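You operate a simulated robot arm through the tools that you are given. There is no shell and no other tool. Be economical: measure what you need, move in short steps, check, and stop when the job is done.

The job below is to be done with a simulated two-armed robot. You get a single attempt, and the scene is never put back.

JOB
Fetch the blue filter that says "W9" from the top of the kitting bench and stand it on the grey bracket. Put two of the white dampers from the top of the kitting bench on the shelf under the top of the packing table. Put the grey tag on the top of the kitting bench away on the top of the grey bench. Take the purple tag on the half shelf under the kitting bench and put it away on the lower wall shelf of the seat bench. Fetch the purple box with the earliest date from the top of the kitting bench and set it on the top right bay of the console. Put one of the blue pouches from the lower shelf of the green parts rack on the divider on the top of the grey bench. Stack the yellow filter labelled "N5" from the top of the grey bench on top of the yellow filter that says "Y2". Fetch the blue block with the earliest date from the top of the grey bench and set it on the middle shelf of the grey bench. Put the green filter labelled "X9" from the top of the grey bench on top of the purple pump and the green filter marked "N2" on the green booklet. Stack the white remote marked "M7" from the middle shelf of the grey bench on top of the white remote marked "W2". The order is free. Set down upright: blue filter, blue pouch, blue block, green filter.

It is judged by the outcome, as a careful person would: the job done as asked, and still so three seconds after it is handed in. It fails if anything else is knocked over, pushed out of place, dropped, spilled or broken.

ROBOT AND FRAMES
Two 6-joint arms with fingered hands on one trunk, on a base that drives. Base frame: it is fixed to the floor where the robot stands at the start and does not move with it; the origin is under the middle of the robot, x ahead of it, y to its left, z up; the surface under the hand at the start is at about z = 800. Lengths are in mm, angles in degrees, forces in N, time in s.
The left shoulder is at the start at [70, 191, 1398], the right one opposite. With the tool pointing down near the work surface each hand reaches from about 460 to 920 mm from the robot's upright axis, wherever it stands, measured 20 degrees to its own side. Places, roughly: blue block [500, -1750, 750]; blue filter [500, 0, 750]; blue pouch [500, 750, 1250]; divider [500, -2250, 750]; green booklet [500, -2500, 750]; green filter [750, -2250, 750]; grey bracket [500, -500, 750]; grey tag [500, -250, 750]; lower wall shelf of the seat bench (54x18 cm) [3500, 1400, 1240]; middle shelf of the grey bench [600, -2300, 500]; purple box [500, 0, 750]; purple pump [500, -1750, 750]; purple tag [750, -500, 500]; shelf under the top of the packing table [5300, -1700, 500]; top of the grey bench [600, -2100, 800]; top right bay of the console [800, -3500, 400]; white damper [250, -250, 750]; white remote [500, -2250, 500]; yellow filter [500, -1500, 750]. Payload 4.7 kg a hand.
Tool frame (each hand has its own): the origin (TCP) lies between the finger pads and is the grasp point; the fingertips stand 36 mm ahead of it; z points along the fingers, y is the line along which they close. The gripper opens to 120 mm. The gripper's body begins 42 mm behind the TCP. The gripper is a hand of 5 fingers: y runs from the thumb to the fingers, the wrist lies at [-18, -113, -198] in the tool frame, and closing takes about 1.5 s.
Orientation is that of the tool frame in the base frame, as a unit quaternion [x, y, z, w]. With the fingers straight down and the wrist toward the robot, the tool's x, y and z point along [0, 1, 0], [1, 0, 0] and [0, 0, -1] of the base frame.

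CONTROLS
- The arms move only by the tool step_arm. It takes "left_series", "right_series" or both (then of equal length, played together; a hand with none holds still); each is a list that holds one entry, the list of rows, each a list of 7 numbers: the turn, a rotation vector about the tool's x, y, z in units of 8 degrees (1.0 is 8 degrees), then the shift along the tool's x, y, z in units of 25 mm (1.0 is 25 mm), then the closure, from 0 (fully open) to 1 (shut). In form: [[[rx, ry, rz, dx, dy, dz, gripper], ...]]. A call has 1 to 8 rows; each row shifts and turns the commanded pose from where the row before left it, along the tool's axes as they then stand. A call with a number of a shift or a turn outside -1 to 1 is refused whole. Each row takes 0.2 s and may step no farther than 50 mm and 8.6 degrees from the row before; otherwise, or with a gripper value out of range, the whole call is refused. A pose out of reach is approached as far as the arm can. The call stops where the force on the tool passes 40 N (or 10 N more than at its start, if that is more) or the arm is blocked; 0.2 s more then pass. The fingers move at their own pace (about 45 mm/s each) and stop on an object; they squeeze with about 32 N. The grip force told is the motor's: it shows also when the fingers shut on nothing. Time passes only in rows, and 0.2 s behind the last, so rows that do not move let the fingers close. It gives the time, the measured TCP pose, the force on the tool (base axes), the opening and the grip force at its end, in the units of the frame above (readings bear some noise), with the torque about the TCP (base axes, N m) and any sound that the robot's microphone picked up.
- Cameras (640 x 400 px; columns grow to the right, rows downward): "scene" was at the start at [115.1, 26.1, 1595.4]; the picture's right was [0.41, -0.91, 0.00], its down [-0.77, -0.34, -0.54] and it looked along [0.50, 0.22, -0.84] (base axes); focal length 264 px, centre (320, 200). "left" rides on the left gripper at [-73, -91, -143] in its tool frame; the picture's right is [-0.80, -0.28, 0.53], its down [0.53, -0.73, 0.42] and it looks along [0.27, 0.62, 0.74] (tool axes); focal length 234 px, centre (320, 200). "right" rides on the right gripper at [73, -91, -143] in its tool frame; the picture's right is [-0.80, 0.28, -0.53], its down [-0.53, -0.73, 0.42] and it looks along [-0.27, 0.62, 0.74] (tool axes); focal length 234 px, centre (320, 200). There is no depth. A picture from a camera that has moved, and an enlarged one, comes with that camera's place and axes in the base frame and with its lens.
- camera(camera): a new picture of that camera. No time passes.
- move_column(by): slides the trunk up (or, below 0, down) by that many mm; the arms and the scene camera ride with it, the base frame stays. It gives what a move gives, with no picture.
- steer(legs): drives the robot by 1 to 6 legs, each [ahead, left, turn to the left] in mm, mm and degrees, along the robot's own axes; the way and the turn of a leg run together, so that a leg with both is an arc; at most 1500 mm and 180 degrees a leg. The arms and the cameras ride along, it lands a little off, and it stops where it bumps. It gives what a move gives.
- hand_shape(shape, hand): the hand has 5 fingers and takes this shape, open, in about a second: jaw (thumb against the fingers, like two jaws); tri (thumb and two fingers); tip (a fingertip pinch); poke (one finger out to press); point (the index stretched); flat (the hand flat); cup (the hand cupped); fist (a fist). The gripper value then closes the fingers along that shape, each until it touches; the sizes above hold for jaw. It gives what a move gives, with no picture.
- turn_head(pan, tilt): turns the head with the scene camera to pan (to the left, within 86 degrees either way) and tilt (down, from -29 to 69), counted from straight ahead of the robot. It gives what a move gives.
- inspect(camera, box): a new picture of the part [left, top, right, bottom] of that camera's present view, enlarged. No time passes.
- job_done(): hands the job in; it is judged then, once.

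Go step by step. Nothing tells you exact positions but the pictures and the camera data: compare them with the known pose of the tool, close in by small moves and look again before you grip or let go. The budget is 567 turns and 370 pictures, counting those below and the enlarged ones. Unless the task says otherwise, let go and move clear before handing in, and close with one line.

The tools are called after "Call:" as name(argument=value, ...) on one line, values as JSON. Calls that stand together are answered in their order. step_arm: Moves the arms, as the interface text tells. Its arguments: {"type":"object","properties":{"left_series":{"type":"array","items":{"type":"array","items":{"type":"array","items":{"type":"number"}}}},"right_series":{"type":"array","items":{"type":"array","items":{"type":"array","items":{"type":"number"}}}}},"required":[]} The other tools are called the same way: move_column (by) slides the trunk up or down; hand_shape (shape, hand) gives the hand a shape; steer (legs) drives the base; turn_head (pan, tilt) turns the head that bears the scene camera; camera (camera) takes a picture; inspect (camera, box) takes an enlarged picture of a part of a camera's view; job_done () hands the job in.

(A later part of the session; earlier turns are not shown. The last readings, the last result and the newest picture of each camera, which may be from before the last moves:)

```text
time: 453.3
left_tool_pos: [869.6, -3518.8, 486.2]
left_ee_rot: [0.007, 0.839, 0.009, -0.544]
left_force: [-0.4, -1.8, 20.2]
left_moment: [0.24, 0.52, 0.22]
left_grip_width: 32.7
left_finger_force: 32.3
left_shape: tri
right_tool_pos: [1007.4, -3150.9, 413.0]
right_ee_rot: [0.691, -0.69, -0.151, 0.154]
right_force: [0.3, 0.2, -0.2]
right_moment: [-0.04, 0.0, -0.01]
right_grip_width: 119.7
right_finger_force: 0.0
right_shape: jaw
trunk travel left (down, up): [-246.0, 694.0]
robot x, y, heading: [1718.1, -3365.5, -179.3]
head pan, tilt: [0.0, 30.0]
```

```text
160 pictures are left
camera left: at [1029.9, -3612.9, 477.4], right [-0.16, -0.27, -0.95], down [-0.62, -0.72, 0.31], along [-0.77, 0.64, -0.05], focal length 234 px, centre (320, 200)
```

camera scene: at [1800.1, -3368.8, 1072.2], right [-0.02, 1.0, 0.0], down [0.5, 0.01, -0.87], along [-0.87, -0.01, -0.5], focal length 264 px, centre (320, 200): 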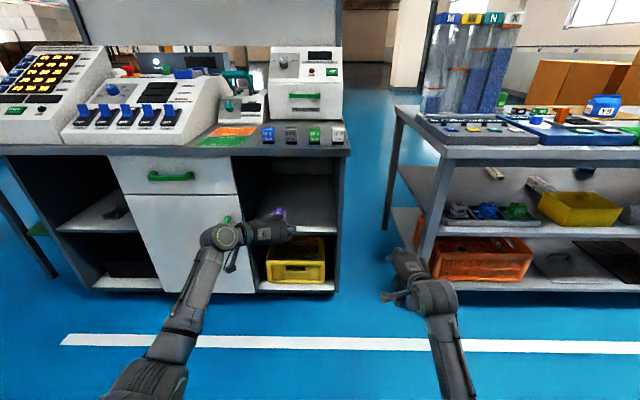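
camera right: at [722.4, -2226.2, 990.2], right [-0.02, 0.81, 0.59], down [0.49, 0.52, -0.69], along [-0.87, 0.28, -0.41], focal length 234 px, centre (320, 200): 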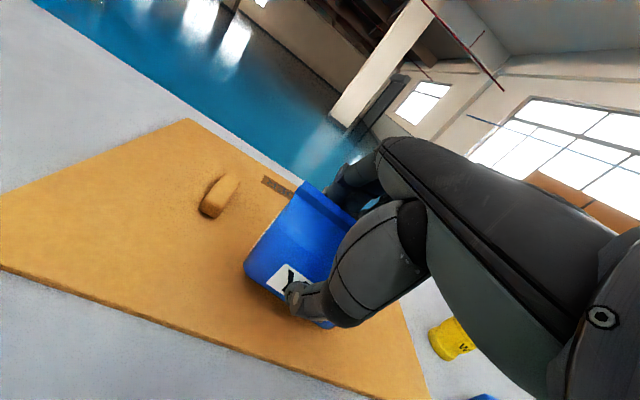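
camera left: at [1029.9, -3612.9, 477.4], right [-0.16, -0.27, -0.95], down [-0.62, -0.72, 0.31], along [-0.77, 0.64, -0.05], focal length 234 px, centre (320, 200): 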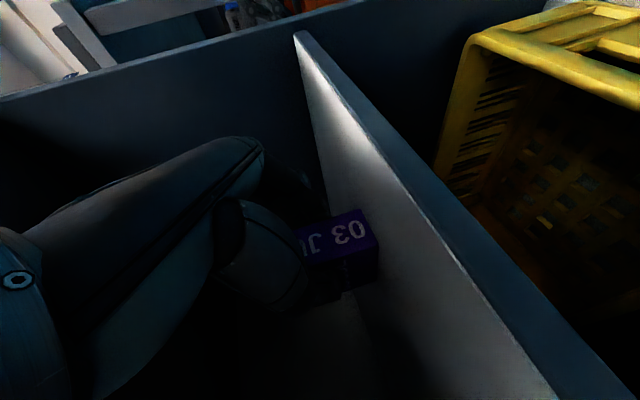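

Firm contact on the bay floor. I release and back out.

Call:
move_column(by=4)

Call:
step_arm(left_series=[[[0, 0, 0, 0, 0, 0, 0.7], [0, 0, 0, 0, 0, 0, 0.5], [0, 0, 0, 0, 0, 0, 0.3], [0, 0, 0, 0, 0, 0, 0.2], [0, 0, 0, 0, 0, 0, 0.2], [0, 0, 0, 0, 0, 0, 0.2]]])

Call:
steer(legs=[[-230, 0, 0]])

Call:
inspect(camera="scene", box=[200, 130, 400, 270])

```text
time: 453.8
left_tool_pos: [872.3, -3519.2, 486.4]
left_ee_rot: [0.008, 0.841, 0.008, -0.541]
left_force: [-3.6, -1.0, 16.2]
left_moment: [0.22, 0.51, 0.17]
left_grip_width: 32.8
left_finger_force: 32.3
left_shape: tri
right_tool_pos: [1007.1, -3150.3, 416.8]
right_ee_rot: [0.691, -0.69, -0.151, 0.153]
right_force: [0.4, -0.1, 0.8]
right_moment: [0.02, 0.02, 0.02]
right_grip_width: 119.6
right_finger_force: 0.2
right_shape: jaw
trunk travel left (down, up): [-250.0, 690.0]
robot x, y, heading: [1719.0, -3368.2, -179.3]
head pan, tilt: [0.0, 30.0]
```

```text
time: 455.2
left_tool_pos: [870.6, -3519.9, 483.8]
left_ee_rot: [0.007, 0.842, 0.009, -0.54]
left_force: [0.4, 0.1, 0.4]
left_moment: [-0.02, -0.02, -0.04]
left_grip_width: 96.2
left_finger_force: 0.0
left_shape: tri
right_tool_pos: [1006.5, -3150.9, 415.9]
right_ee_rot: [0.691, -0.69, -0.15, 0.153]
right_force: [0.2, -0.1, -0.3]
right_moment: [0.03, 0.04, -0.01]
right_grip_width: 119.8
right_finger_force: 0.0
right_shape: jaw
trunk travel left (down, up): [-250.0, 690.0]
robot x, y, heading: [1717.8, -3369.5, -179.3]
head pan, tilt: [0.0, 30.0]
```

```text
time: 456.9
left_tool_pos: [1101.6, -3520.7, 484.5]
left_ee_rot: [0.004, 0.841, 0.007, -0.54]
left_force: [0.8, 0.2, 0.4]
left_moment: [0.01, 0.01, 0.0]
left_grip_width: 95.6
left_finger_force: 0.0
left_shape: tri
right_tool_pos: [1232.9, -3152.2, 415.9]
right_ee_rot: [0.693, -0.688, -0.15, 0.153]
right_force: [0.9, 0.3, 0.1]
right_moment: [0.01, 0.02, 0.0]
right_grip_width: 119.9
right_finger_force: 0.0
right_shape: jaw
trunk travel left (down, up): [-250.0, 690.0]
robot x, y, heading: [1947.2, -3365.3, -178.9]
head pan, tilt: [0.0, 30.0]
```

```text
2.86 times, centred on (300, 200) of scene
camera zoom: at [1806.1, -3368.8, 1009.2], right [-0.02, 1.0, 0.0], down [0.5, 0.01, -0.87], along [-0.87, -0.02, -0.5], focal length 754 px, centre (377, 200)
```

zoom: 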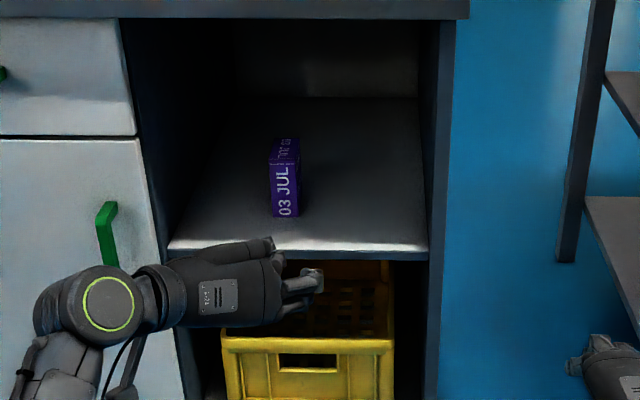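

The box is in the top right bay. Next I return north to look at the half shelf under the kitting bench for the purple tag.

Call:
steer(legs=[[80, 0, -1.1], [0, -1450, 0], [0, -1350, 0]])

Call:
turn_head(pan=0, tilt=25)

Call:
camera(camera="scene")

```text
time: 471.1
left_tool_pos: [1058.6, -698.9, 482.8]
left_ee_rot: [0.022, 0.841, 0.018, -0.54]
left_force: [-0.8, -0.5, -0.1]
left_moment: [-0.01, -0.04, 0.01]
left_grip_width: 96.0
left_finger_force: 0.0
left_shape: tri
right_tool_pos: [1209.0, -335.8, 416.0]
right_ee_rot: [-0.679, 0.702, 0.153, -0.15]
right_force: [0.4, 0.3, 0.0]
right_moment: [0.01, 0.0, 0.03]
right_grip_width: 119.7
right_finger_force: 0.1
right_shape: jaw
trunk travel left (down, up): [-250.0, 690.0]
robot x, y, heading: [1909.4, -577.5, 178.6]
head pan, tilt: [0.0, 30.0]
```

```text
time: 471.7
left_tool_pos: [1058.2, -699.1, 484.7]
left_ee_rot: [0.023, 0.842, 0.018, -0.539]
left_force: [0.6, 0.0, 0.1]
left_moment: [0.03, 0.04, -0.02]
left_grip_width: 95.7
left_finger_force: 0.1
left_shape: tri
right_tool_pos: [1208.0, -336.4, 415.1]
right_ee_rot: [-0.68, 0.702, 0.153, -0.15]
right_force: [-0.4, 0.5, -0.4]
right_moment: [-0.02, 0.01, 0.0]
right_grip_width: 119.6
right_finger_force: 0.1
right_shape: jaw
trunk travel left (down, up): [-250.0, 690.0]
robot x, y, heading: [1912.1, -578.0, 178.9]
head pan, tilt: [0.0, 25.0]
```

```text
158 pictures are left
camera scene: at [1769.5, -577.3, 1017.0], right [0.02, 1.0, 0.0], down [0.42, -0.01, -0.91], along [-0.91, 0.02, -0.42], focal length 264 px, centre (320, 200)
```

scene: 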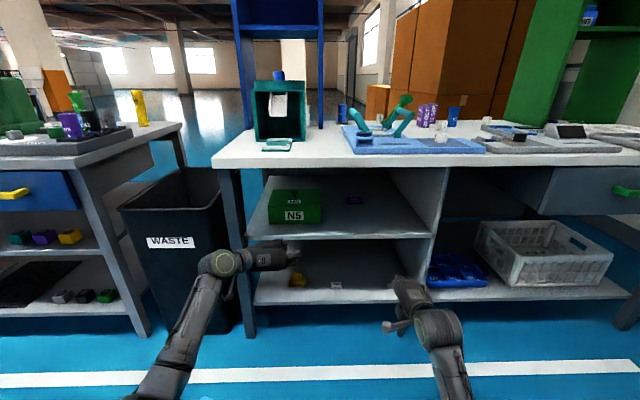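

Call:
inspect(camera="scene", box=[240, 150, 460, 290])

Call:
inspect(camera="scene", box=[325, 180, 385, 220])

```text
2.86 times, centred on (350, 220) of scene
camera zoom: at [1769.5, -577.3, 1017.0], right [0.02, 1.0, 0.0], down [0.42, -0.01, -0.91], along [-0.91, 0.02, -0.42], focal length 754 px, centre (234, 143)
```

zoom: 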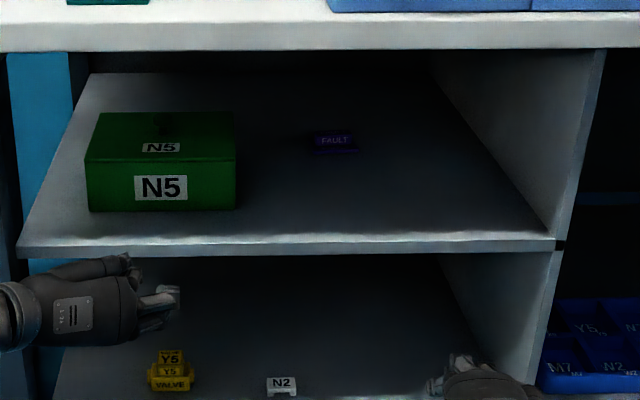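

```text
10.00 times, centred on (355, 200) of scene
camera zoom: at [1769.5, -577.3, 1017.0], right [0.02, 1.0, 0.0], down [0.42, -0.01, -0.91], along [-0.91, 0.02, -0.42], focal length 2640 px, centre (-30, 200)
```

zoom: 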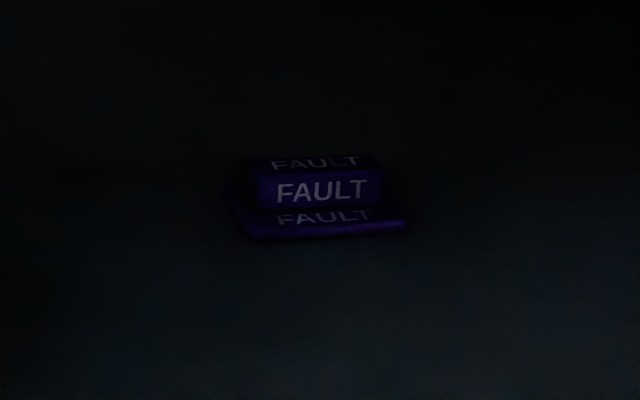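

The purple FAULT tag lies at about (736,-406) on the half shelf (z≈525); the green bin rules out the left hand, so I set the right hand in the mirrored forward pose with the tip shape.

Call:
hand_shape(shape="tip", hand="right")

Call:
step_arm(right_series=[[[-0.325, -0.325, -0.896, 0, 0, 0, 0.3], [-0.325, -0.325, -0.896, 0, 0, 0, 0.3], [-0.325, -0.325, -0.896, 0, 0, 0, 0.3], [-0.325, -0.325, -0.896, 0, 0, 0, 0.3], [-0.325, -0.325, -0.896, 0, 0, 0, 0.3], [-0.325, -0.325, -0.896, 0, 0, 0, 0.3], [-0.325, -0.325, -0.896, 0, 0, 0, 0.3], [-0.325, -0.325, -0.896, 0, 0, 0, 0.3]]])

Call:
step_arm(right_series=[[[-0.325, -0.325, -0.896, 0, 0, 0, 0.3], [-0.325, -0.325, -0.896, 0, 0, 0, 0.3], [-0.325, -0.325, -0.896, 0, 0, 0, 0.3], [-0.325, -0.325, -0.896, 0, 0, 0, 0.3]]])

Call:
camera(camera="scene")

```text
time: 472.6
left_tool_pos: [1059.7, -699.0, 483.3]
left_ee_rot: [0.022, 0.841, 0.018, -0.54]
left_force: [0.5, 0.2, -0.1]
left_moment: [0.0, -0.02, 0.02]
left_grip_width: 95.7
left_finger_force: 0.1
left_shape: tri
right_tool_pos: [1207.8, -336.6, 414.9]
right_ee_rot: [-0.679, 0.702, 0.153, -0.149]
right_force: [0.1, -0.7, 0.2]
right_moment: [0.0, 0.01, 0.01]
right_grip_width: 119.9
right_finger_force: 0.1
right_shape: tip
trunk travel left (down, up): [-250.0, 690.0]
robot x, y, heading: [1912.5, -579.8, 178.5]
head pan, tilt: [0.0, 25.0]
```

```text
time: 474.4
left_tool_pos: [1059.2, -699.0, 483.5]
left_ee_rot: [0.022, 0.842, 0.019, -0.539]
left_force: [0.0, -0.3, 0.4]
left_moment: [0.05, 0.0, -0.01]
left_grip_width: 95.9
left_finger_force: 0.1
left_shape: tri
right_tool_pos: [1208.1, -335.5, 415.8]
right_ee_rot: [0.855, -0.271, -0.439, 0.05]
right_force: [-0.1, 0.2, -0.9]
right_moment: [0.0, -0.02, 0.0]
right_grip_width: 84.2
right_finger_force: 0.1
right_shape: tip
trunk travel left (down, up): [-250.0, 690.0]
robot x, y, heading: [1913.8, -573.0, 178.7]
head pan, tilt: [0.0, 25.0]
```

```text
time: 475.4
left_tool_pos: [1060.6, -699.3, 484.1]
left_ee_rot: [0.023, 0.841, 0.018, -0.54]
left_force: [0.0, -0.5, 0.1]
left_moment: [-0.01, 0.0, 0.02]
left_grip_width: 96.0
left_finger_force: 0.1
left_shape: tri
right_tool_pos: [1207.8, -335.9, 415.0]
right_ee_rot: [0.845, -0.014, -0.535, -0.008]
right_force: [-0.2, -1.2, -0.3]
right_moment: [-0.02, 0.01, 0.04]
right_grip_width: 84.2
right_finger_force: 0.0
right_shape: tip
trunk travel left (down, up): [-250.0, 690.0]
robot x, y, heading: [1911.0, -575.1, 178.4]
head pan, tilt: [0.0, 25.0]
```

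```text
155 pictures are left
camera scene: at [1769.5, -577.3, 1017.0], right [0.02, 1.0, 0.0], down [0.42, -0.01, -0.91], along [-0.91, 0.02, -0.42], focal length 264 px, centre (320, 200)
```

scene: 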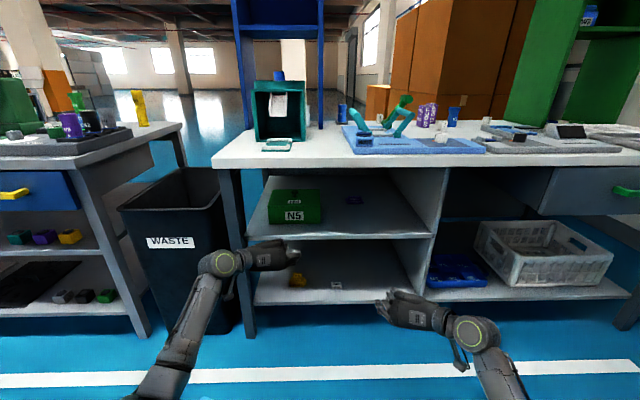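

Call:
step_arm(left_series=[[[0, 0, 0, -0.755, -0.35, -0.993, 0.2], [0, 0, 0, -0.755, -0.35, -0.993, 0.2], [0, 0, 0, -0.755, -0.35, -0.993, 0.2], [0, 0, 0, -0.755, -0.35, -0.993, 0.2], [0, 0, 0, -0.755, -0.35, -0.993, 0.2], [0, 0, 0, -0.755, -0.35, -0.993, 0.2]]], right_series=[[[0, 0, 0, -1, 0.5, -0.2, 0.3], [0, 0, 0, -1, 0.5, -0.2, 0.3], [0, 0, 0, -1, 0.5, -0.2, 0.3], [0, 0, 0, -1, 0.5, -0.2, 0.3], [0, 0, 0, -1, 0.5, -0.2, 0.3], [0, 0, 0, -0.6, 0.5, -0.2, 0.3]]])

Call:
move_column(by=50)

Call:
camera(camera="right")

```text
time: 476.8
left_tool_pos: [1239.5, -763.3, 442.1]
left_ee_rot: [0.023, 0.841, 0.018, -0.541]
left_force: [0.3, 1.0, 0.6]
left_moment: [-0.02, 0.01, 0.0]
left_grip_width: 96.0
left_finger_force: 0.0
left_shape: tri
right_tool_pos: [1172.0, -410.0, 553.8]
right_ee_rot: [0.845, -0.016, -0.535, -0.008]
right_force: [0.4, 0.1, 0.2]
right_moment: [0.03, 0.03, 0.02]
right_grip_width: 84.2
right_finger_force: 0.1
right_shape: tip
trunk travel left (down, up): [-250.0, 690.0]
robot x, y, heading: [1910.9, -573.8, 178.7]
head pan, tilt: [0.0, 25.0]
```

```text
time: 477.8
left_tool_pos: [1237.7, -762.5, 493.2]
left_ee_rot: [0.022, 0.841, 0.018, -0.54]
left_force: [-0.3, -0.4, -0.6]
left_moment: [-0.03, -0.03, 0.0]
left_grip_width: 95.8
left_finger_force: 0.1
left_shape: tri
right_tool_pos: [1172.3, -409.4, 604.5]
right_ee_rot: [0.845, -0.015, -0.535, -0.007]
right_force: [-0.6, 0.4, 0.1]
right_moment: [-0.01, -0.02, 0.01]
right_grip_width: 84.1
right_finger_force: 0.0
right_shape: tip
trunk travel left (down, up): [-300.0, 640.0]
robot x, y, heading: [1911.1, -574.4, 178.7]
head pan, tilt: [0.0, 25.0]
```

```text
154 pictures are left
camera right: at [1336.0, -323.6, 599.7], right [0.12, -0.28, 0.95], down [-0.59, 0.75, 0.3], along [-0.8, -0.59, -0.07], focal length 234 px, centre (320, 200)
```

right: 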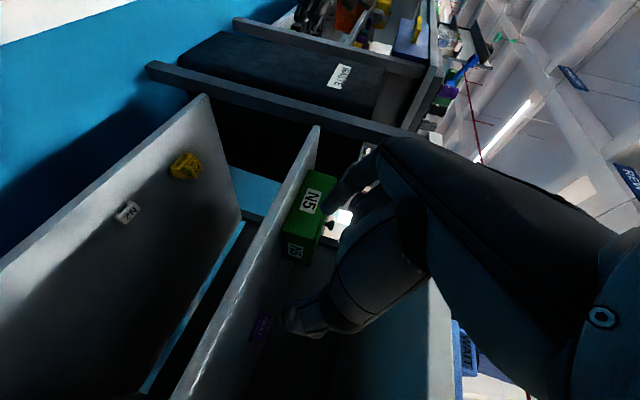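

Call:
step_arm(right_series=[[[0, 0, 0, -0.352, 0, 0.964, 0.3], [0, 0, 0, -0.352, 0, 0.964, 0.3], [0, 0, 0, -0.352, 0, 0.964, 0.3], [0, 0, 0, -0.352, 0, 0.964, 0.3], [0, 0, 0, -0.352, 0, 0.964, 0.3], [0, 0, 0, -0.352, 0, 0.964, 0.3], [0, 0, 0, -0.352, 0, 0.964, 0.3], [0, 0, 0, -0.352, 0, 0.964, 0.3]]])

Call:
camera(camera="scene")

Call:
camera(camera="right")

```text
time: 479.6
left_tool_pos: [1238.4, -761.9, 492.4]
left_ee_rot: [0.022, 0.841, 0.018, -0.54]
left_force: [0.0, -0.2, -0.4]
left_moment: [-0.02, 0.0, 0.04]
left_grip_width: 96.0
left_finger_force: 0.0
left_shape: tri
right_tool_pos: [967.9, -403.3, 585.7]
right_ee_rot: [0.845, -0.015, -0.534, -0.008]
right_force: [-1.0, -0.1, 0.9]
right_moment: [0.05, 0.01, 0.0]
right_grip_width: 84.7
right_finger_force: 0.0
right_shape: tip
trunk travel left (down, up): [-300.0, 640.0]
robot x, y, heading: [1913.6, -576.4, 178.8]
head pan, tilt: [0.0, 25.0]
```

```text
153 pictures are left
camera scene: at [1769.5, -577.4, 1067.0], right [0.02, 1.0, 0.0], down [0.42, -0.01, -0.91], along [-0.91, 0.02, -0.42], focal length 264 px, centre (320, 200)
```

scene: 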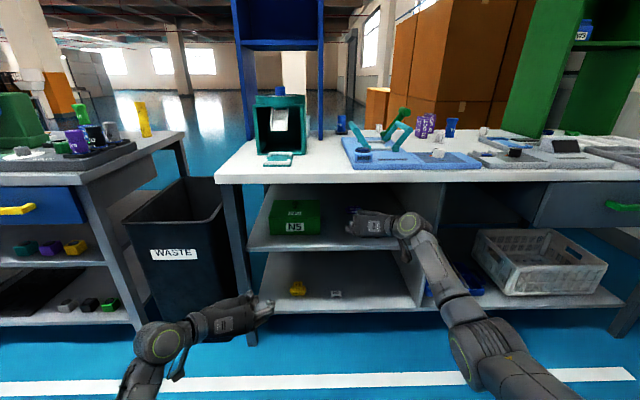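

```text
152 pictures are left
camera right: at [1132.0, -317.1, 580.5], right [0.12, -0.28, 0.95], down [-0.59, 0.75, 0.3], along [-0.8, -0.59, -0.07], focal length 234 px, centre (320, 200)
```

right: 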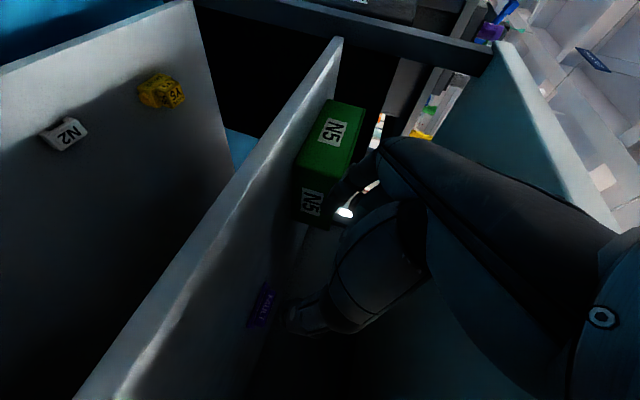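

Call:
steer(legs=[[170, 0, 0]])

Call:
move_column(by=-35)

Call:
camera(camera="right")

Call:
inspect(camera="scene", box=[250, 180, 450, 300])

```text
time: 481.0
left_tool_pos: [1069.9, -756.5, 491.5]
left_ee_rot: [0.023, 0.841, 0.018, -0.54]
left_force: [0.1, -0.1, -0.9]
left_moment: [-0.01, -0.03, -0.02]
left_grip_width: 95.7
left_finger_force: 0.1
left_shape: tri
right_tool_pos: [799.1, -397.2, 583.8]
right_ee_rot: [0.845, -0.017, -0.535, -0.008]
right_force: [-1.2, -1.2, 0.1]
right_moment: [-0.02, -0.01, 0.01]
right_grip_width: 84.1
right_finger_force: 0.1
right_shape: tip
trunk travel left (down, up): [-300.0, 640.0]
robot x, y, heading: [1744.6, -573.2, 178.6]
head pan, tilt: [0.0, 25.0]
```

```text
time: 481.8
left_tool_pos: [1070.6, -757.0, 458.9]
left_ee_rot: [0.024, 0.841, 0.019, -0.54]
left_force: [0.0, 0.2, -0.2]
left_moment: [0.02, -0.04, 0.05]
left_grip_width: 96.0
left_finger_force: 0.1
left_shape: tri
right_tool_pos: [799.0, -397.2, 550.2]
right_ee_rot: [0.845, -0.016, -0.534, -0.008]
right_force: [-0.8, -0.7, 0.5]
right_moment: [-0.02, 0.01, -0.01]
right_grip_width: 84.1
right_finger_force: 0.0
right_shape: tip
trunk travel left (down, up): [-265.0, 675.0]
robot x, y, heading: [1742.6, -575.5, 178.7]
head pan, tilt: [0.0, 25.0]
```

```text
151 pictures are left
camera right: at [964.4, -311.4, 546.2], right [0.12, -0.28, 0.95], down [-0.58, 0.75, 0.3], along [-0.8, -0.59, -0.07], focal length 234 px, centre (320, 200)
```

right: 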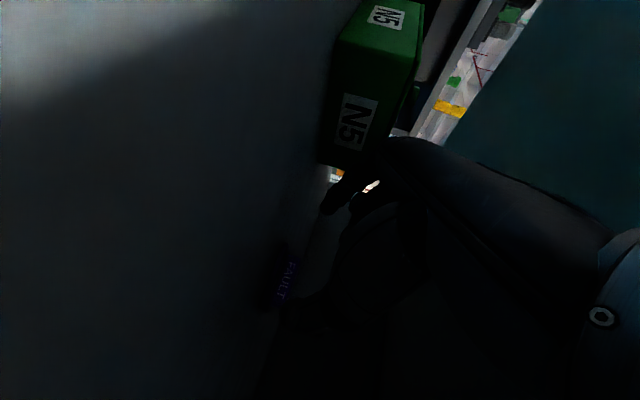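

```text
3.20 times, centred on (350, 240) of scene
camera zoom: at [1601.3, -572.9, 1032.2], right [0.03, 1.0, 0.0], down [0.42, -0.01, -0.91], along [-0.91, 0.02, -0.42], focal length 845 px, centre (224, 72)
```

zoom: 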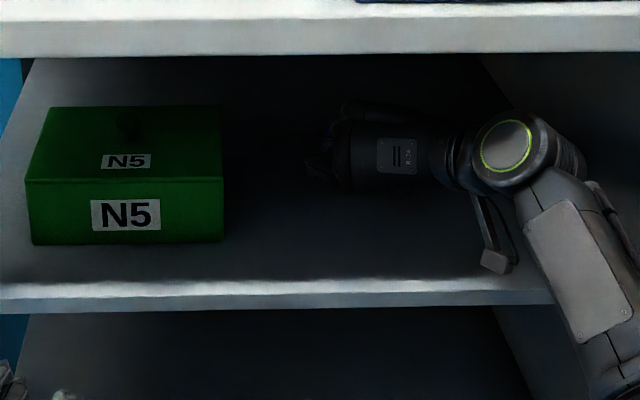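

Call:
steer(legs=[[68, 0, 0]])

Call:
move_column(by=-18)

Call:
inspect(camera="right", box=[220, 170, 400, 350])

```text
time: 482.8
left_tool_pos: [1001.6, -755.5, 456.6]
left_ee_rot: [0.023, 0.841, 0.017, -0.54]
left_force: [-0.3, 0.1, 0.0]
left_moment: [0.02, 0.01, -0.01]
left_grip_width: 96.2
left_finger_force: 0.0
left_shape: tri
right_tool_pos: [731.8, -396.8, 549.8]
right_ee_rot: [0.845, -0.015, -0.534, -0.008]
right_force: [-0.1, -0.5, -0.1]
right_moment: [-0.01, 0.01, -0.02]
right_grip_width: 84.1
right_finger_force: 0.0
right_shape: tip
trunk travel left (down, up): [-265.0, 675.0]
robot x, y, heading: [1674.0, -575.3, 178.4]
head pan, tilt: [0.0, 25.0]
```

```text
time: 483.5
left_tool_pos: [1002.3, -755.6, 440.5]
left_ee_rot: [0.023, 0.841, 0.017, -0.54]
left_force: [0.7, 0.2, 0.9]
left_moment: [0.0, 0.01, 0.0]
left_grip_width: 96.0
left_finger_force: 0.1
left_shape: tri
right_tool_pos: [732.6, -394.8, 531.2]
right_ee_rot: [0.845, -0.015, -0.534, -0.008]
right_force: [0.6, -0.1, -0.7]
right_moment: [0.02, -0.02, 0.01]
right_grip_width: 84.3
right_finger_force: 0.1
right_shape: tip
trunk travel left (down, up): [-247.0, 693.0]
robot x, y, heading: [1676.2, -575.0, 178.6]
head pan, tilt: [0.0, 25.0]
```

```text
2.22 times, centred on (310, 260) of right
camera zoom: at [895.9, -310.3, 527.9], right [0.12, -0.28, 0.95], down [-0.59, 0.75, 0.3], along [-0.8, -0.59, -0.07], focal length 520 px, centre (342, 67)
```

zoom: 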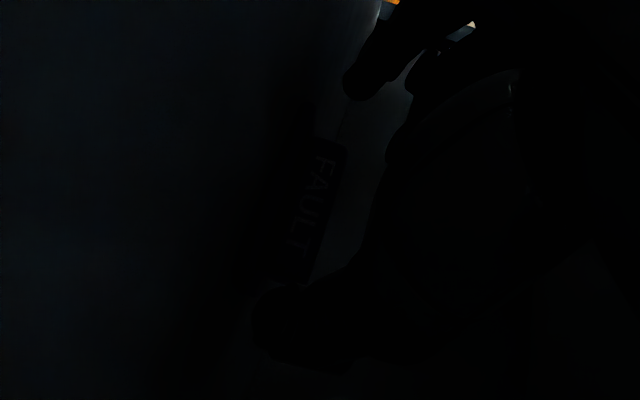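

Call:
step_arm(right_series=[[[0, 0, 0, 0, 0, 0, 1], [0, 0, 0, 0, 0, 0, 1], [0, 0, 0, 0, 0, 0, 1], [0, 0, 0, 0, 0, 0, 1], [0, 0, 0, 0, 0, 0, 1], [0, 0, 0, 0, 0, 0, 1]]])

Call:
inspect(camera="right", box=[220, 170, 400, 350])

```text
time: 484.9
left_tool_pos: [1001.9, -756.9, 439.0]
left_ee_rot: [0.023, 0.841, 0.017, -0.54]
left_force: [-0.6, -0.1, 0.6]
left_moment: [-0.01, -0.02, 0.01]
left_grip_width: 96.2
left_finger_force: 0.0
left_shape: tri
right_tool_pos: [731.8, -395.6, 532.4]
right_ee_rot: [0.845, -0.015, -0.534, -0.008]
right_force: [0.7, -0.7, 0.4]
right_moment: [0.02, 0.02, 0.02]
right_grip_width: 0.2
right_finger_force: 31.2
right_shape: tip
trunk travel left (down, up): [-247.0, 693.0]
robot x, y, heading: [1670.9, -574.0, 178.8]
head pan, tilt: [0.0, 25.0]
```

```text
2.22 times, centred on (310, 260) of right
camera zoom: at [895.8, -310.1, 527.6], right [0.12, -0.28, 0.95], down [-0.59, 0.75, 0.3], along [-0.8, -0.59, -0.07], focal length 520 px, centre (342, 67)
```

zoom: 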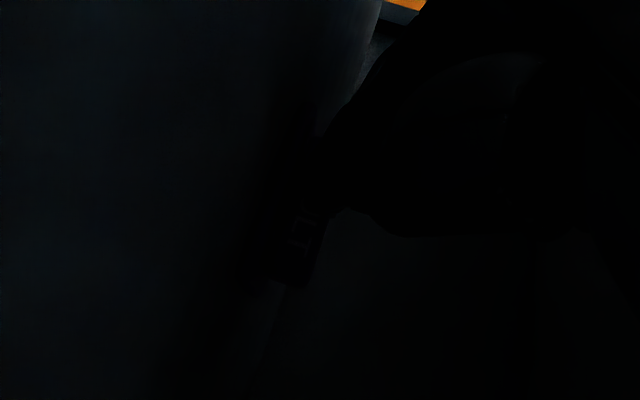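

The pinch closed just in front of the tag. I reopen, go 25 mm deeper and slightly lower.

Call:
step_arm(right_series=[[[0, 0, 0, 0, 0, 0, 0.6], [0, 0, 0, 0, 0, 0, 0.35], [0, 0, 0, 0, 0, 0, 0.35], [0, 0, 0, 0, 0, 0, 0.35], [0, 0, 0, 0, 0, 0, 0.35], [0, 0, 0, 0, 0, 0, 0.35]]])

Call:
steer(legs=[[26, -2, 0]])

Call:
move_column(by=-4)

Call:
inspect(camera="right", box=[240, 200, 360, 320])

```text
time: 486.3
left_tool_pos: [1001.8, -755.5, 439.0]
left_ee_rot: [0.023, 0.841, 0.017, -0.539]
left_force: [-0.3, 0.1, 0.2]
left_moment: [0.01, -0.02, -0.02]
left_grip_width: 96.2
left_finger_force: 0.0
left_shape: tri
right_tool_pos: [731.0, -396.2, 533.5]
right_ee_rot: [0.845, -0.016, -0.534, -0.008]
right_force: [-0.3, -0.4, -0.4]
right_moment: [-0.02, -0.02, 0.02]
right_grip_width: 77.5
right_finger_force: 0.1
right_shape: tip
trunk travel left (down, up): [-247.0, 693.0]
robot x, y, heading: [1677.5, -573.8, 178.4]
head pan, tilt: [0.0, 25.0]
```

```text
time: 487.1
left_tool_pos: [975.9, -752.3, 439.6]
left_ee_rot: [0.023, 0.841, 0.018, -0.54]
left_force: [-0.2, 1.0, 0.2]
left_moment: [0.01, -0.02, 0.02]
left_grip_width: 95.9
left_finger_force: 0.0
left_shape: tri
right_tool_pos: [705.7, -392.3, 531.0]
right_ee_rot: [0.846, -0.016, -0.534, -0.007]
right_force: [-0.4, 0.3, -0.1]
right_moment: [0.03, 0.02, -0.02]
right_grip_width: 77.7
right_finger_force: 0.1
right_shape: tip
trunk travel left (down, up): [-247.0, 693.0]
robot x, y, heading: [1647.4, -565.9, 178.7]
head pan, tilt: [0.0, 25.0]
```

```text
time: 487.6
left_tool_pos: [975.7, -753.6, 435.1]
left_ee_rot: [0.022, 0.841, 0.018, -0.54]
left_force: [0.6, -0.1, -0.1]
left_moment: [0.01, -0.01, 0.0]
left_grip_width: 96.2
left_finger_force: 0.1
left_shape: tri
right_tool_pos: [706.0, -393.3, 528.4]
right_ee_rot: [0.845, -0.016, -0.534, -0.008]
right_force: [0.0, 1.1, 0.1]
right_moment: [-0.01, -0.01, -0.02]
right_grip_width: 77.8
right_finger_force: 0.1
right_shape: tip
trunk travel left (down, up): [-243.0, 697.0]
robot x, y, heading: [1645.8, -568.3, 178.8]
head pan, tilt: [0.0, 25.0]
```

```text
3.33 times, centred on (300, 260) of right
camera zoom: at [870.7, -307.5, 523.4], right [0.12, -0.28, 0.95], down [-0.59, 0.75, 0.3], along [-0.8, -0.59, -0.07], focal length 781 px, centre (387, 0)
```

zoom: 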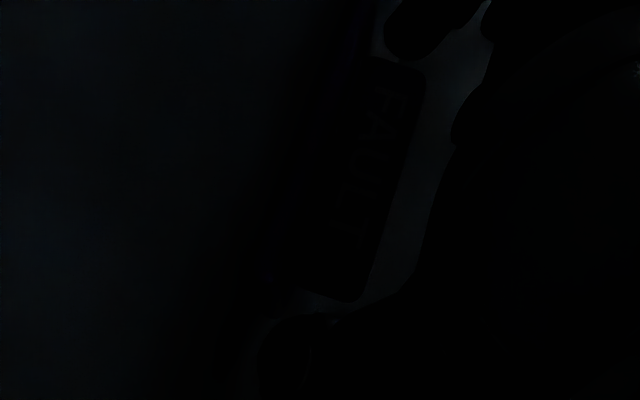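

Call:
step_arm(right_series=[[[0, 0, 0, 0, 0, 0, 1], [0, 0, 0, 0, 0, 0, 1], [0, 0, 0, 0, 0, 0, 1], [0, 0, 0, 0, 0, 0, 1], [0, 0, 0, 0, 0, 0, 1], [0, 0, 0, 0, 0, 0, 1]]])

```text
time: 489.0
left_tool_pos: [976.9, -753.2, 434.3]
left_ee_rot: [0.023, 0.841, 0.018, -0.54]
left_force: [-0.4, 0.4, 0.3]
left_moment: [-0.01, 0.01, 0.0]
left_grip_width: 95.9
left_finger_force: 0.1
left_shape: tri
right_tool_pos: [706.6, -394.0, 528.4]
right_ee_rot: [0.845, -0.015, -0.534, -0.009]
right_force: [0.5, -0.4, 0.1]
right_moment: [0.02, -0.03, -0.01]
right_grip_width: 54.3
right_finger_force: 31.6
right_shape: tip
trunk travel left (down, up): [-243.0, 697.0]
robot x, y, heading: [1646.5, -567.1, 178.5]
head pan, tilt: [0.0, 25.0]
```

Gripped the bar (54 mm). I lift and check.

Call:
move_column(by=40)

Call:
steer(legs=[[-330, 0, 0]])

Call:
camera(camera="right")

Call:
inspect(camera="scene", box=[250, 150, 450, 290])

```text
time: 489.8
left_tool_pos: [976.8, -753.3, 474.7]
left_ee_rot: [0.023, 0.842, 0.018, -0.539]
left_force: [0.7, 0.3, -6.2]
left_moment: [-0.41, -0.07, -0.06]
left_grip_width: 96.3
left_finger_force: 0.1
left_shape: tri
right_tool_pos: [706.4, -393.0, 567.3]
right_ee_rot: [0.846, -0.016, -0.534, -0.009]
right_force: [0.0, -0.2, 0.0]
right_moment: [0.03, -0.01, -0.02]
right_grip_width: 54.3
right_finger_force: 31.8
right_shape: tip
trunk travel left (down, up): [-283.0, 657.0]
robot x, y, heading: [1649.7, -566.4, 178.8]
head pan, tilt: [0.0, 25.0]
```

```text
time: 492.0
left_tool_pos: [1310.6, -760.6, 476.4]
left_ee_rot: [0.023, 0.841, 0.018, -0.54]
left_force: [0.3, 0.2, -0.2]
left_moment: [-0.01, -0.03, 0.04]
left_grip_width: 96.1
left_finger_force: 0.0
left_shape: tri
right_tool_pos: [1040.7, -399.8, 567.9]
right_ee_rot: [0.845, -0.016, -0.534, -0.009]
right_force: [0.9, -0.2, -0.2]
right_moment: [0.01, 0.02, -0.03]
right_grip_width: 54.2
right_finger_force: 32.2
right_shape: tip
trunk travel left (down, up): [-283.0, 657.0]
robot x, y, heading: [1983.7, -576.1, 178.5]
head pan, tilt: [0.0, 25.0]
```

```text
146 pictures are left
camera right: at [1205.5, -314.6, 563.7], right [0.12, -0.28, 0.95], down [-0.58, 0.76, 0.3], along [-0.8, -0.59, -0.07], focal length 234 px, centre (320, 200)
```

right: 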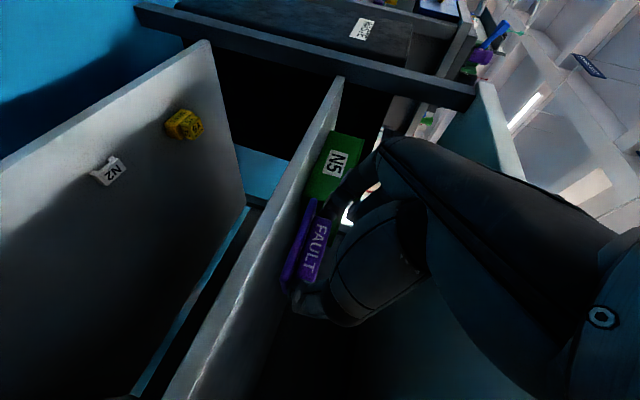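

```text
2.86 times, centred on (350, 220) of scene
camera zoom: at [1842.0, -577.0, 1050.1], right [0.03, 1.0, 0.0], down [0.42, -0.01, -0.91], along [-0.91, 0.02, -0.42], focal length 754 px, centre (234, 143)
```

zoom: 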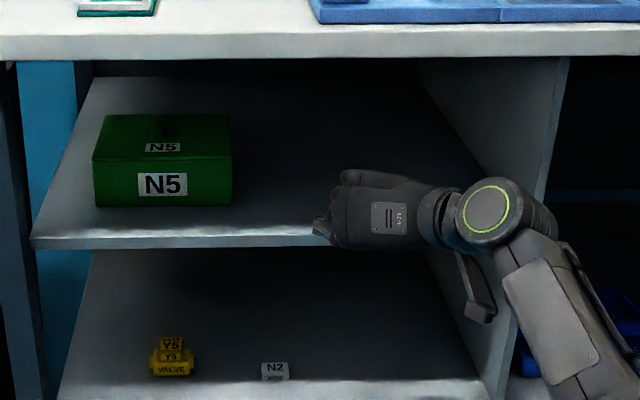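

The tag is held. I raise the trunk, turn to face the seat-bench wall and drive along the aisle.

Call:
move_column(by=400)

Call:
steer(legs=[[0, 0, -88.5], [500, 0, 0], [0, -900, 0]])

Call:
turn_head(pan=-20, tilt=15)

Call:
camera(camera="scene")

```text
time: 495.9
left_tool_pos: [1310.4, -760.4, 875.9]
left_ee_rot: [0.024, 0.841, 0.018, -0.54]
left_force: [0.1, 0.6, -1.2]
left_moment: [0.01, -0.02, -0.01]
left_grip_width: 96.1
left_finger_force: 0.0
left_shape: tri
right_tool_pos: [1040.7, -400.1, 968.2]
right_ee_rot: [0.845, -0.017, -0.534, -0.008]
right_force: [-0.5, 0.4, -0.1]
right_moment: [0.01, 0.02, 0.01]
right_grip_width: 52.6
right_finger_force: 32.4
right_shape: tip
trunk travel left (down, up): [-683.0, 257.0]
robot x, y, heading: [1985.9, -578.1, 178.5]
head pan, tilt: [0.0, 25.0]
```

```text
time: 507.2
left_tool_pos: [2714.0, 583.0, 876.0]
left_ee_rot: [0.605, 0.585, 0.39, -0.374]
left_force: [0.8, 0.8, 0.0]
left_moment: [-0.03, 0.02, 0.0]
left_grip_width: 96.0
left_finger_force: 0.0
left_shape: tri
right_tool_pos: [3067.5, 861.8, 967.1]
right_ee_rot: [-0.594, 0.602, 0.376, 0.378]
right_force: [0.1, -0.2, 0.0]
right_moment: [-0.02, 0.0, 0.01]
right_grip_width: 52.9
right_finger_force: 32.2
right_shape: tip
trunk travel left (down, up): [-683.0, 257.0]
robot x, y, heading: [2915.0, -86.1, 90.1]
head pan, tilt: [0.0, 25.0]
```

```text
time: 508.1
left_tool_pos: [2713.3, 582.9, 876.3]
left_ee_rot: [0.604, 0.586, 0.39, -0.374]
left_force: [0.1, -0.2, 0.9]
left_moment: [0.0, -0.04, -0.02]
left_grip_width: 96.2
left_finger_force: 0.1
left_shape: tri
right_tool_pos: [3067.2, 861.4, 966.7]
right_ee_rot: [-0.594, 0.601, 0.377, 0.379]
right_force: [-0.7, -0.3, -0.8]
right_moment: [-0.02, 0.01, 0.0]
right_grip_width: 52.7
right_finger_force: 31.7
right_shape: tip
trunk travel left (down, up): [-683.0, 257.0]
robot x, y, heading: [2914.1, -81.4, 90.0]
head pan, tilt: [-20.0, 15.0]
```

```text
144 pictures are left
camera scene: at [2946.1, 51.0, 1466.2], right [0.94, -0.34, 0.0], down [-0.09, -0.24, -0.97], along [0.33, 0.91, -0.26], focal length 264 px, centre (320, 200)
```

scene: 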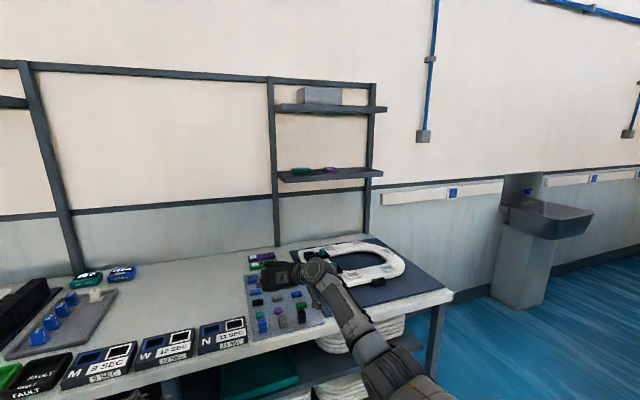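

Call:
inspect(camera="scene", box=[250, 80, 410, 200])

Call:
camera(camera="right")

```text
3.33 times, centred on (330, 140) of scene
camera zoom: at [2946.1, 51.0, 1466.2], right [0.94, -0.34, 0.0], down [-0.09, -0.24, -0.97], along [0.33, 0.91, -0.26], focal length 880 px, centre (287, 400)
```

zoom: 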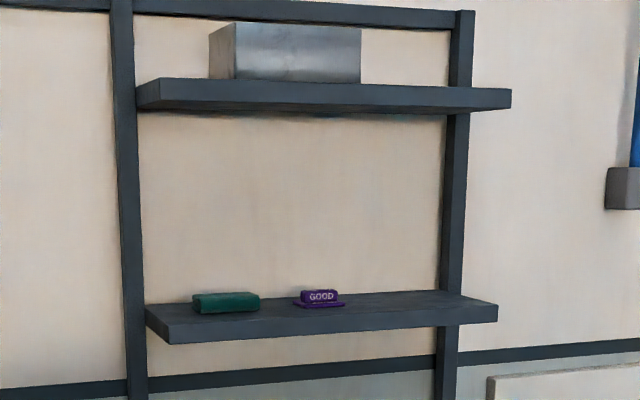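

```text
142 pictures are left
camera right: at [3156.5, 700.6, 963.3], right [-0.28, -0.13, 0.95], down [0.74, 0.6, 0.3], along [-0.61, 0.79, -0.07], focal length 234 px, centre (320, 200)
```

right: 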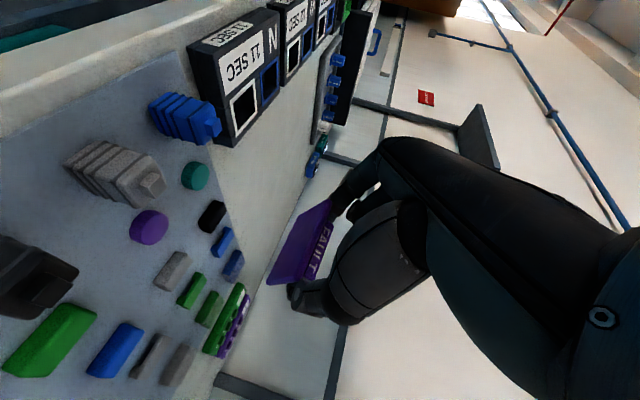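

The shelf has free space on its right side, target ≈(3640,1385,1237). The tag has pivoted a bit in the pinch but will settle when set down. I raise and move there.

Call:
move_column(by=252)

Call:
step_arm(right_series=[[[0, 0, 0, -0.9, 0, -0.42, 1], [0, 0, 0, -0.9, 0, -0.42, 1], [0, 0, 0, -0.9, 0, -0.42, 1], [0, 0, 0, -0.9, 0, -0.42, 1]]])

Call:
steer(legs=[[0, -570, 0], [330, 0, 0]])

Call:
turn_head(pan=-10, tilt=25)

Call:
camera(camera="scene")

Call:
camera(camera="right")

```text
time: 510.7
left_tool_pos: [2713.3, 582.2, 1127.9]
left_ee_rot: [0.604, 0.586, 0.39, -0.374]
left_force: [0.4, 0.4, -0.1]
left_moment: [0.0, -0.03, -0.01]
left_grip_width: 96.1
left_finger_force: 0.1
left_shape: tri
right_tool_pos: [3067.2, 861.9, 1219.2]
right_ee_rot: [-0.594, 0.602, 0.378, 0.378]
right_force: [0.6, -0.5, 0.7]
right_moment: [-0.02, 0.03, -0.02]
right_grip_width: 52.8
right_finger_force: 31.6
right_shape: tip
trunk travel left (down, up): [-935.0, 5.0]
robot x, y, heading: [2913.4, -85.7, 89.8]
head pan, tilt: [-20.0, 15.0]
```

```text
time: 511.7
left_tool_pos: [2714.6, 582.1, 1129.1]
left_ee_rot: [0.604, 0.585, 0.391, -0.375]
left_force: [-0.7, -0.1, -0.2]
left_moment: [0.03, -0.04, -0.01]
left_grip_width: 96.5
left_finger_force: 0.1
left_shape: tri
right_tool_pos: [3068.3, 862.8, 1321.6]
right_ee_rot: [-0.595, 0.601, 0.376, 0.379]
right_force: [0.4, 0.4, -0.5]
right_moment: [0.0, 0.02, -0.04]
right_grip_width: 52.6
right_finger_force: 31.8
right_shape: tip
trunk travel left (down, up): [-935.0, 5.0]
robot x, y, heading: [2911.3, -83.4, 89.9]
head pan, tilt: [-20.0, 15.0]
```

```text
time: 516.7
left_tool_pos: [3284.3, 907.2, 1129.2]
left_ee_rot: [0.601, 0.588, 0.389, -0.376]
left_force: [-0.7, 0.5, -0.9]
left_moment: [0.05, 0.02, -0.01]
left_grip_width: 96.0
left_finger_force: 0.1
left_shape: tri
right_tool_pos: [3636.3, 1190.3, 1322.3]
right_ee_rot: [-0.596, 0.599, 0.379, 0.378]
right_force: [-0.5, 0.1, 0.0]
right_moment: [0.01, 0.01, -0.02]
right_grip_width: 52.9
right_finger_force: 31.5
right_shape: tip
trunk travel left (down, up): [-935.0, 5.0]
robot x, y, heading: [3492.3, 241.7, 90.6]
head pan, tilt: [-20.0, 15.0]
```

```text
time: 517.4
left_tool_pos: [3286.3, 909.4, 1127.4]
left_ee_rot: [0.602, 0.588, 0.389, -0.375]
left_force: [0.2, 0.7, -0.3]
left_moment: [0.0, 0.02, -0.04]
left_grip_width: 96.2
left_finger_force: 0.1
left_shape: tri
right_tool_pos: [3635.5, 1192.7, 1320.4]
right_ee_rot: [-0.598, 0.598, 0.377, 0.378]
right_force: [0.3, 0.1, -0.4]
right_moment: [0.02, 0.02, -0.04]
right_grip_width: 52.6
right_finger_force: 31.5
right_shape: tip
trunk travel left (down, up): [-935.0, 5.0]
robot x, y, heading: [3487.1, 238.7, 90.4]
head pan, tilt: [-10.0, 25.0]
```

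```text
141 pictures are left
camera scene: at [3506.1, 382.1, 1702.0], right [0.99, -0.17, 0.0], down [-0.07, -0.42, -0.91], along [0.15, 0.89, -0.42], focal length 264 px, centre (320, 200)
```

scene: 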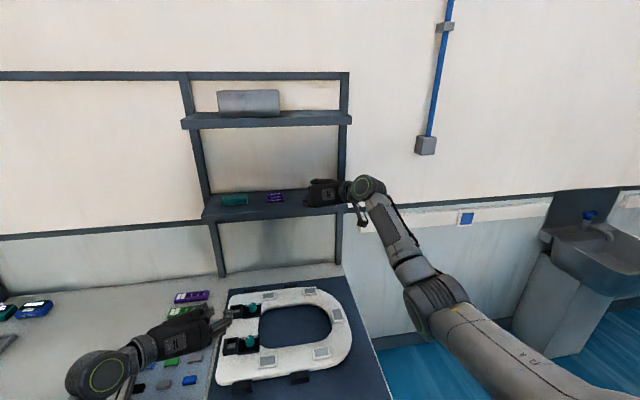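

```text
140 pictures are left
camera right: at [3727.5, 1031.2, 1315.9], right [-0.28, -0.13, 0.95], down [0.73, 0.61, 0.3], along [-0.62, 0.78, -0.07], focal length 234 px, centre (320, 200)
```

right: 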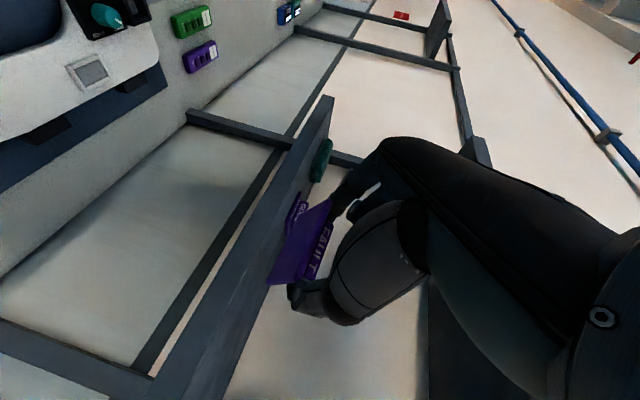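

Call:
inspect(camera="scene", box=[190, 150, 390, 250])

Call:
inspect(camera="right", box=[200, 100, 400, 330])

```text
3.20 times, centred on (290, 200) of scene
camera zoom: at [3506.1, 382.1, 1702.0], right [0.99, -0.17, 0.0], down [-0.07, -0.42, -0.91], along [0.15, 0.89, -0.42], focal length 845 px, centre (416, 200)
```

zoom: 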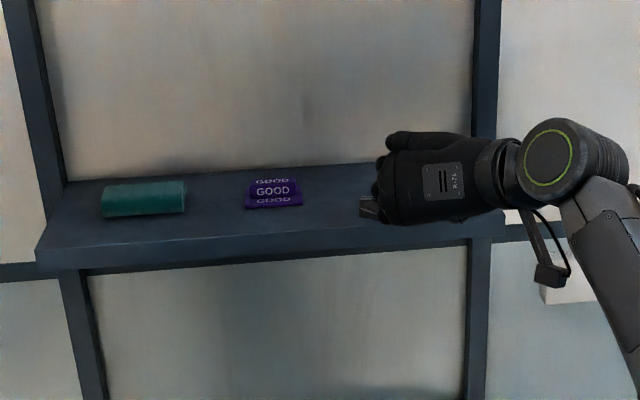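

```text
1.74 times, centred on (300, 215) of right
camera zoom: at [3727.5, 1031.2, 1315.9], right [-0.28, -0.13, 0.95], down [0.73, 0.61, 0.3], along [-0.62, 0.78, -0.07], focal length 407 px, centre (355, 174)
```

zoom: 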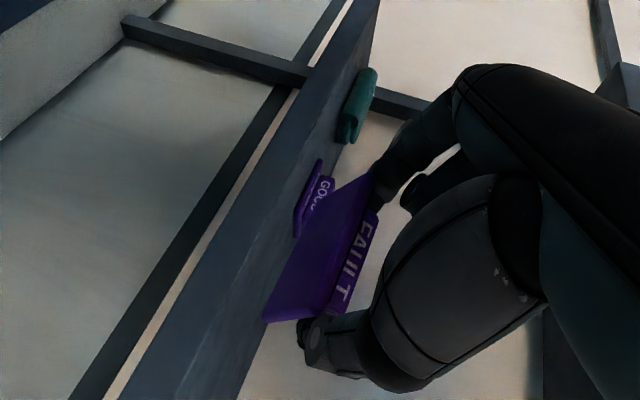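

Call:
steer(legs=[[133, 0, -0.4]])

Call:
camera(camera="right")

Call:
inspect(camera="scene", box=[190, 170, 390, 270])

```text
time: 518.7
left_tool_pos: [3289.8, 1041.6, 1129.4]
left_ee_rot: [0.603, 0.586, 0.389, -0.376]
left_force: [0.2, -0.5, 0.9]
left_moment: [0.0, 0.07, -0.02]
left_grip_width: 95.8
left_finger_force: 0.1
left_shape: tri
right_tool_pos: [3641.5, 1320.9, 1322.3]
right_ee_rot: [-0.594, 0.601, 0.378, 0.378]
right_force: [-0.2, 0.7, 0.7]
right_moment: [-0.01, 0.0, 0.01]
right_grip_width: 52.7
right_finger_force: 31.9
right_shape: tip
trunk travel left (down, up): [-935.0, 5.0]
robot x, y, heading: [3486.3, 374.3, 90.1]
head pan, tilt: [-10.0, 25.0]
```

```text
137 pictures are left
camera right: at [3731.8, 1159.6, 1317.8], right [-0.28, -0.13, 0.95], down [0.74, 0.61, 0.3], along [-0.61, 0.79, -0.07], focal length 234 px, centre (320, 200)
```

right: 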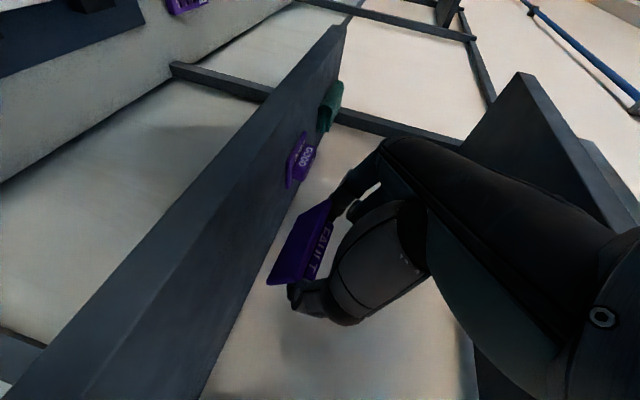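

```text
3.20 times, centred on (290, 220) of scene
camera zoom: at [3506.4, 511.0, 1702.4], right [0.98, -0.17, 0.0], down [-0.07, -0.41, -0.91], along [0.16, 0.89, -0.42], focal length 845 px, centre (416, 136)
```

zoom: 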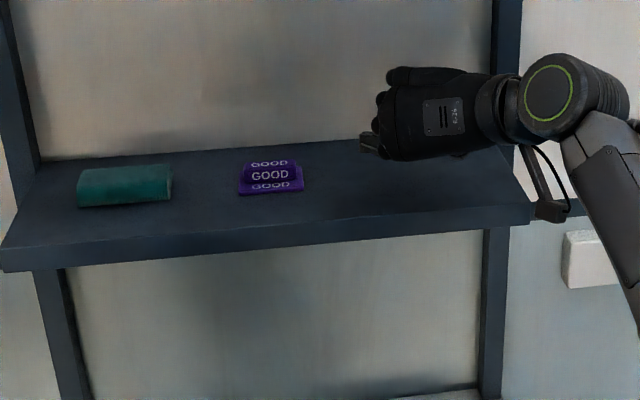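

Call:
move_column(by=-22)

Call:
move_column(by=-10)

Call:
inspect(camera="right", box=[200, 100, 400, 330])

```text
time: 519.4
left_tool_pos: [3288.7, 1042.9, 1105.6]
left_ee_rot: [0.603, 0.587, 0.389, -0.375]
left_force: [0.9, -0.2, 0.0]
left_moment: [0.01, -0.01, 0.01]
left_grip_width: 96.3
left_finger_force: 0.1
left_shape: tri
right_tool_pos: [3641.6, 1323.1, 1297.9]
right_ee_rot: [-0.595, 0.601, 0.377, 0.379]
right_force: [0.5, 0.1, -0.3]
right_moment: [0.0, 0.03, -0.02]
right_grip_width: 52.6
right_finger_force: 31.8
right_shape: tip
trunk travel left (down, up): [-913.0, 27.0]
robot x, y, heading: [3487.2, 370.1, 90.2]
head pan, tilt: [-10.0, 25.0]
```

```text
time: 520.0
left_tool_pos: [3290.3, 1041.6, 1095.6]
left_ee_rot: [0.603, 0.586, 0.39, -0.375]
left_force: [0.0, -0.6, -0.2]
left_moment: [0.01, 0.0, 0.01]
left_grip_width: 96.3
left_finger_force: 0.1
left_shape: tri
right_tool_pos: [3640.8, 1324.0, 1287.6]
right_ee_rot: [-0.594, 0.601, 0.378, 0.378]
right_force: [0.3, 0.9, 0.1]
right_moment: [0.02, 0.02, -0.02]
right_grip_width: 53.1
right_finger_force: 31.7
right_shape: tip
trunk travel left (down, up): [-903.0, 37.0]
robot x, y, heading: [3488.6, 373.5, 90.1]
head pan, tilt: [-10.0, 25.0]
```

```text
1.74 times, centred on (300, 215) of right
camera zoom: at [3731.8, 1162.2, 1283.9], right [-0.28, -0.13, 0.95], down [0.74, 0.61, 0.3], along [-0.61, 0.79, -0.07], focal length 407 px, centre (355, 174)
```

zoom: 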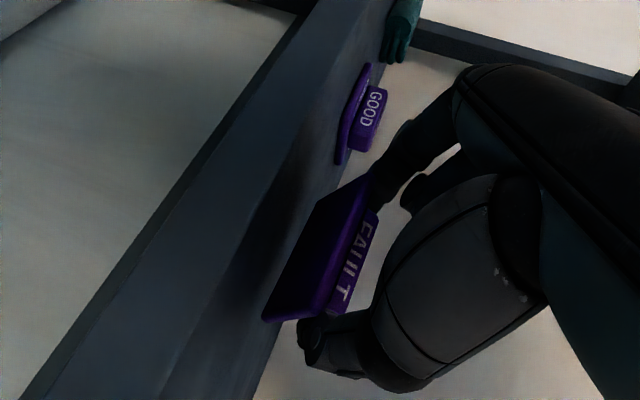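

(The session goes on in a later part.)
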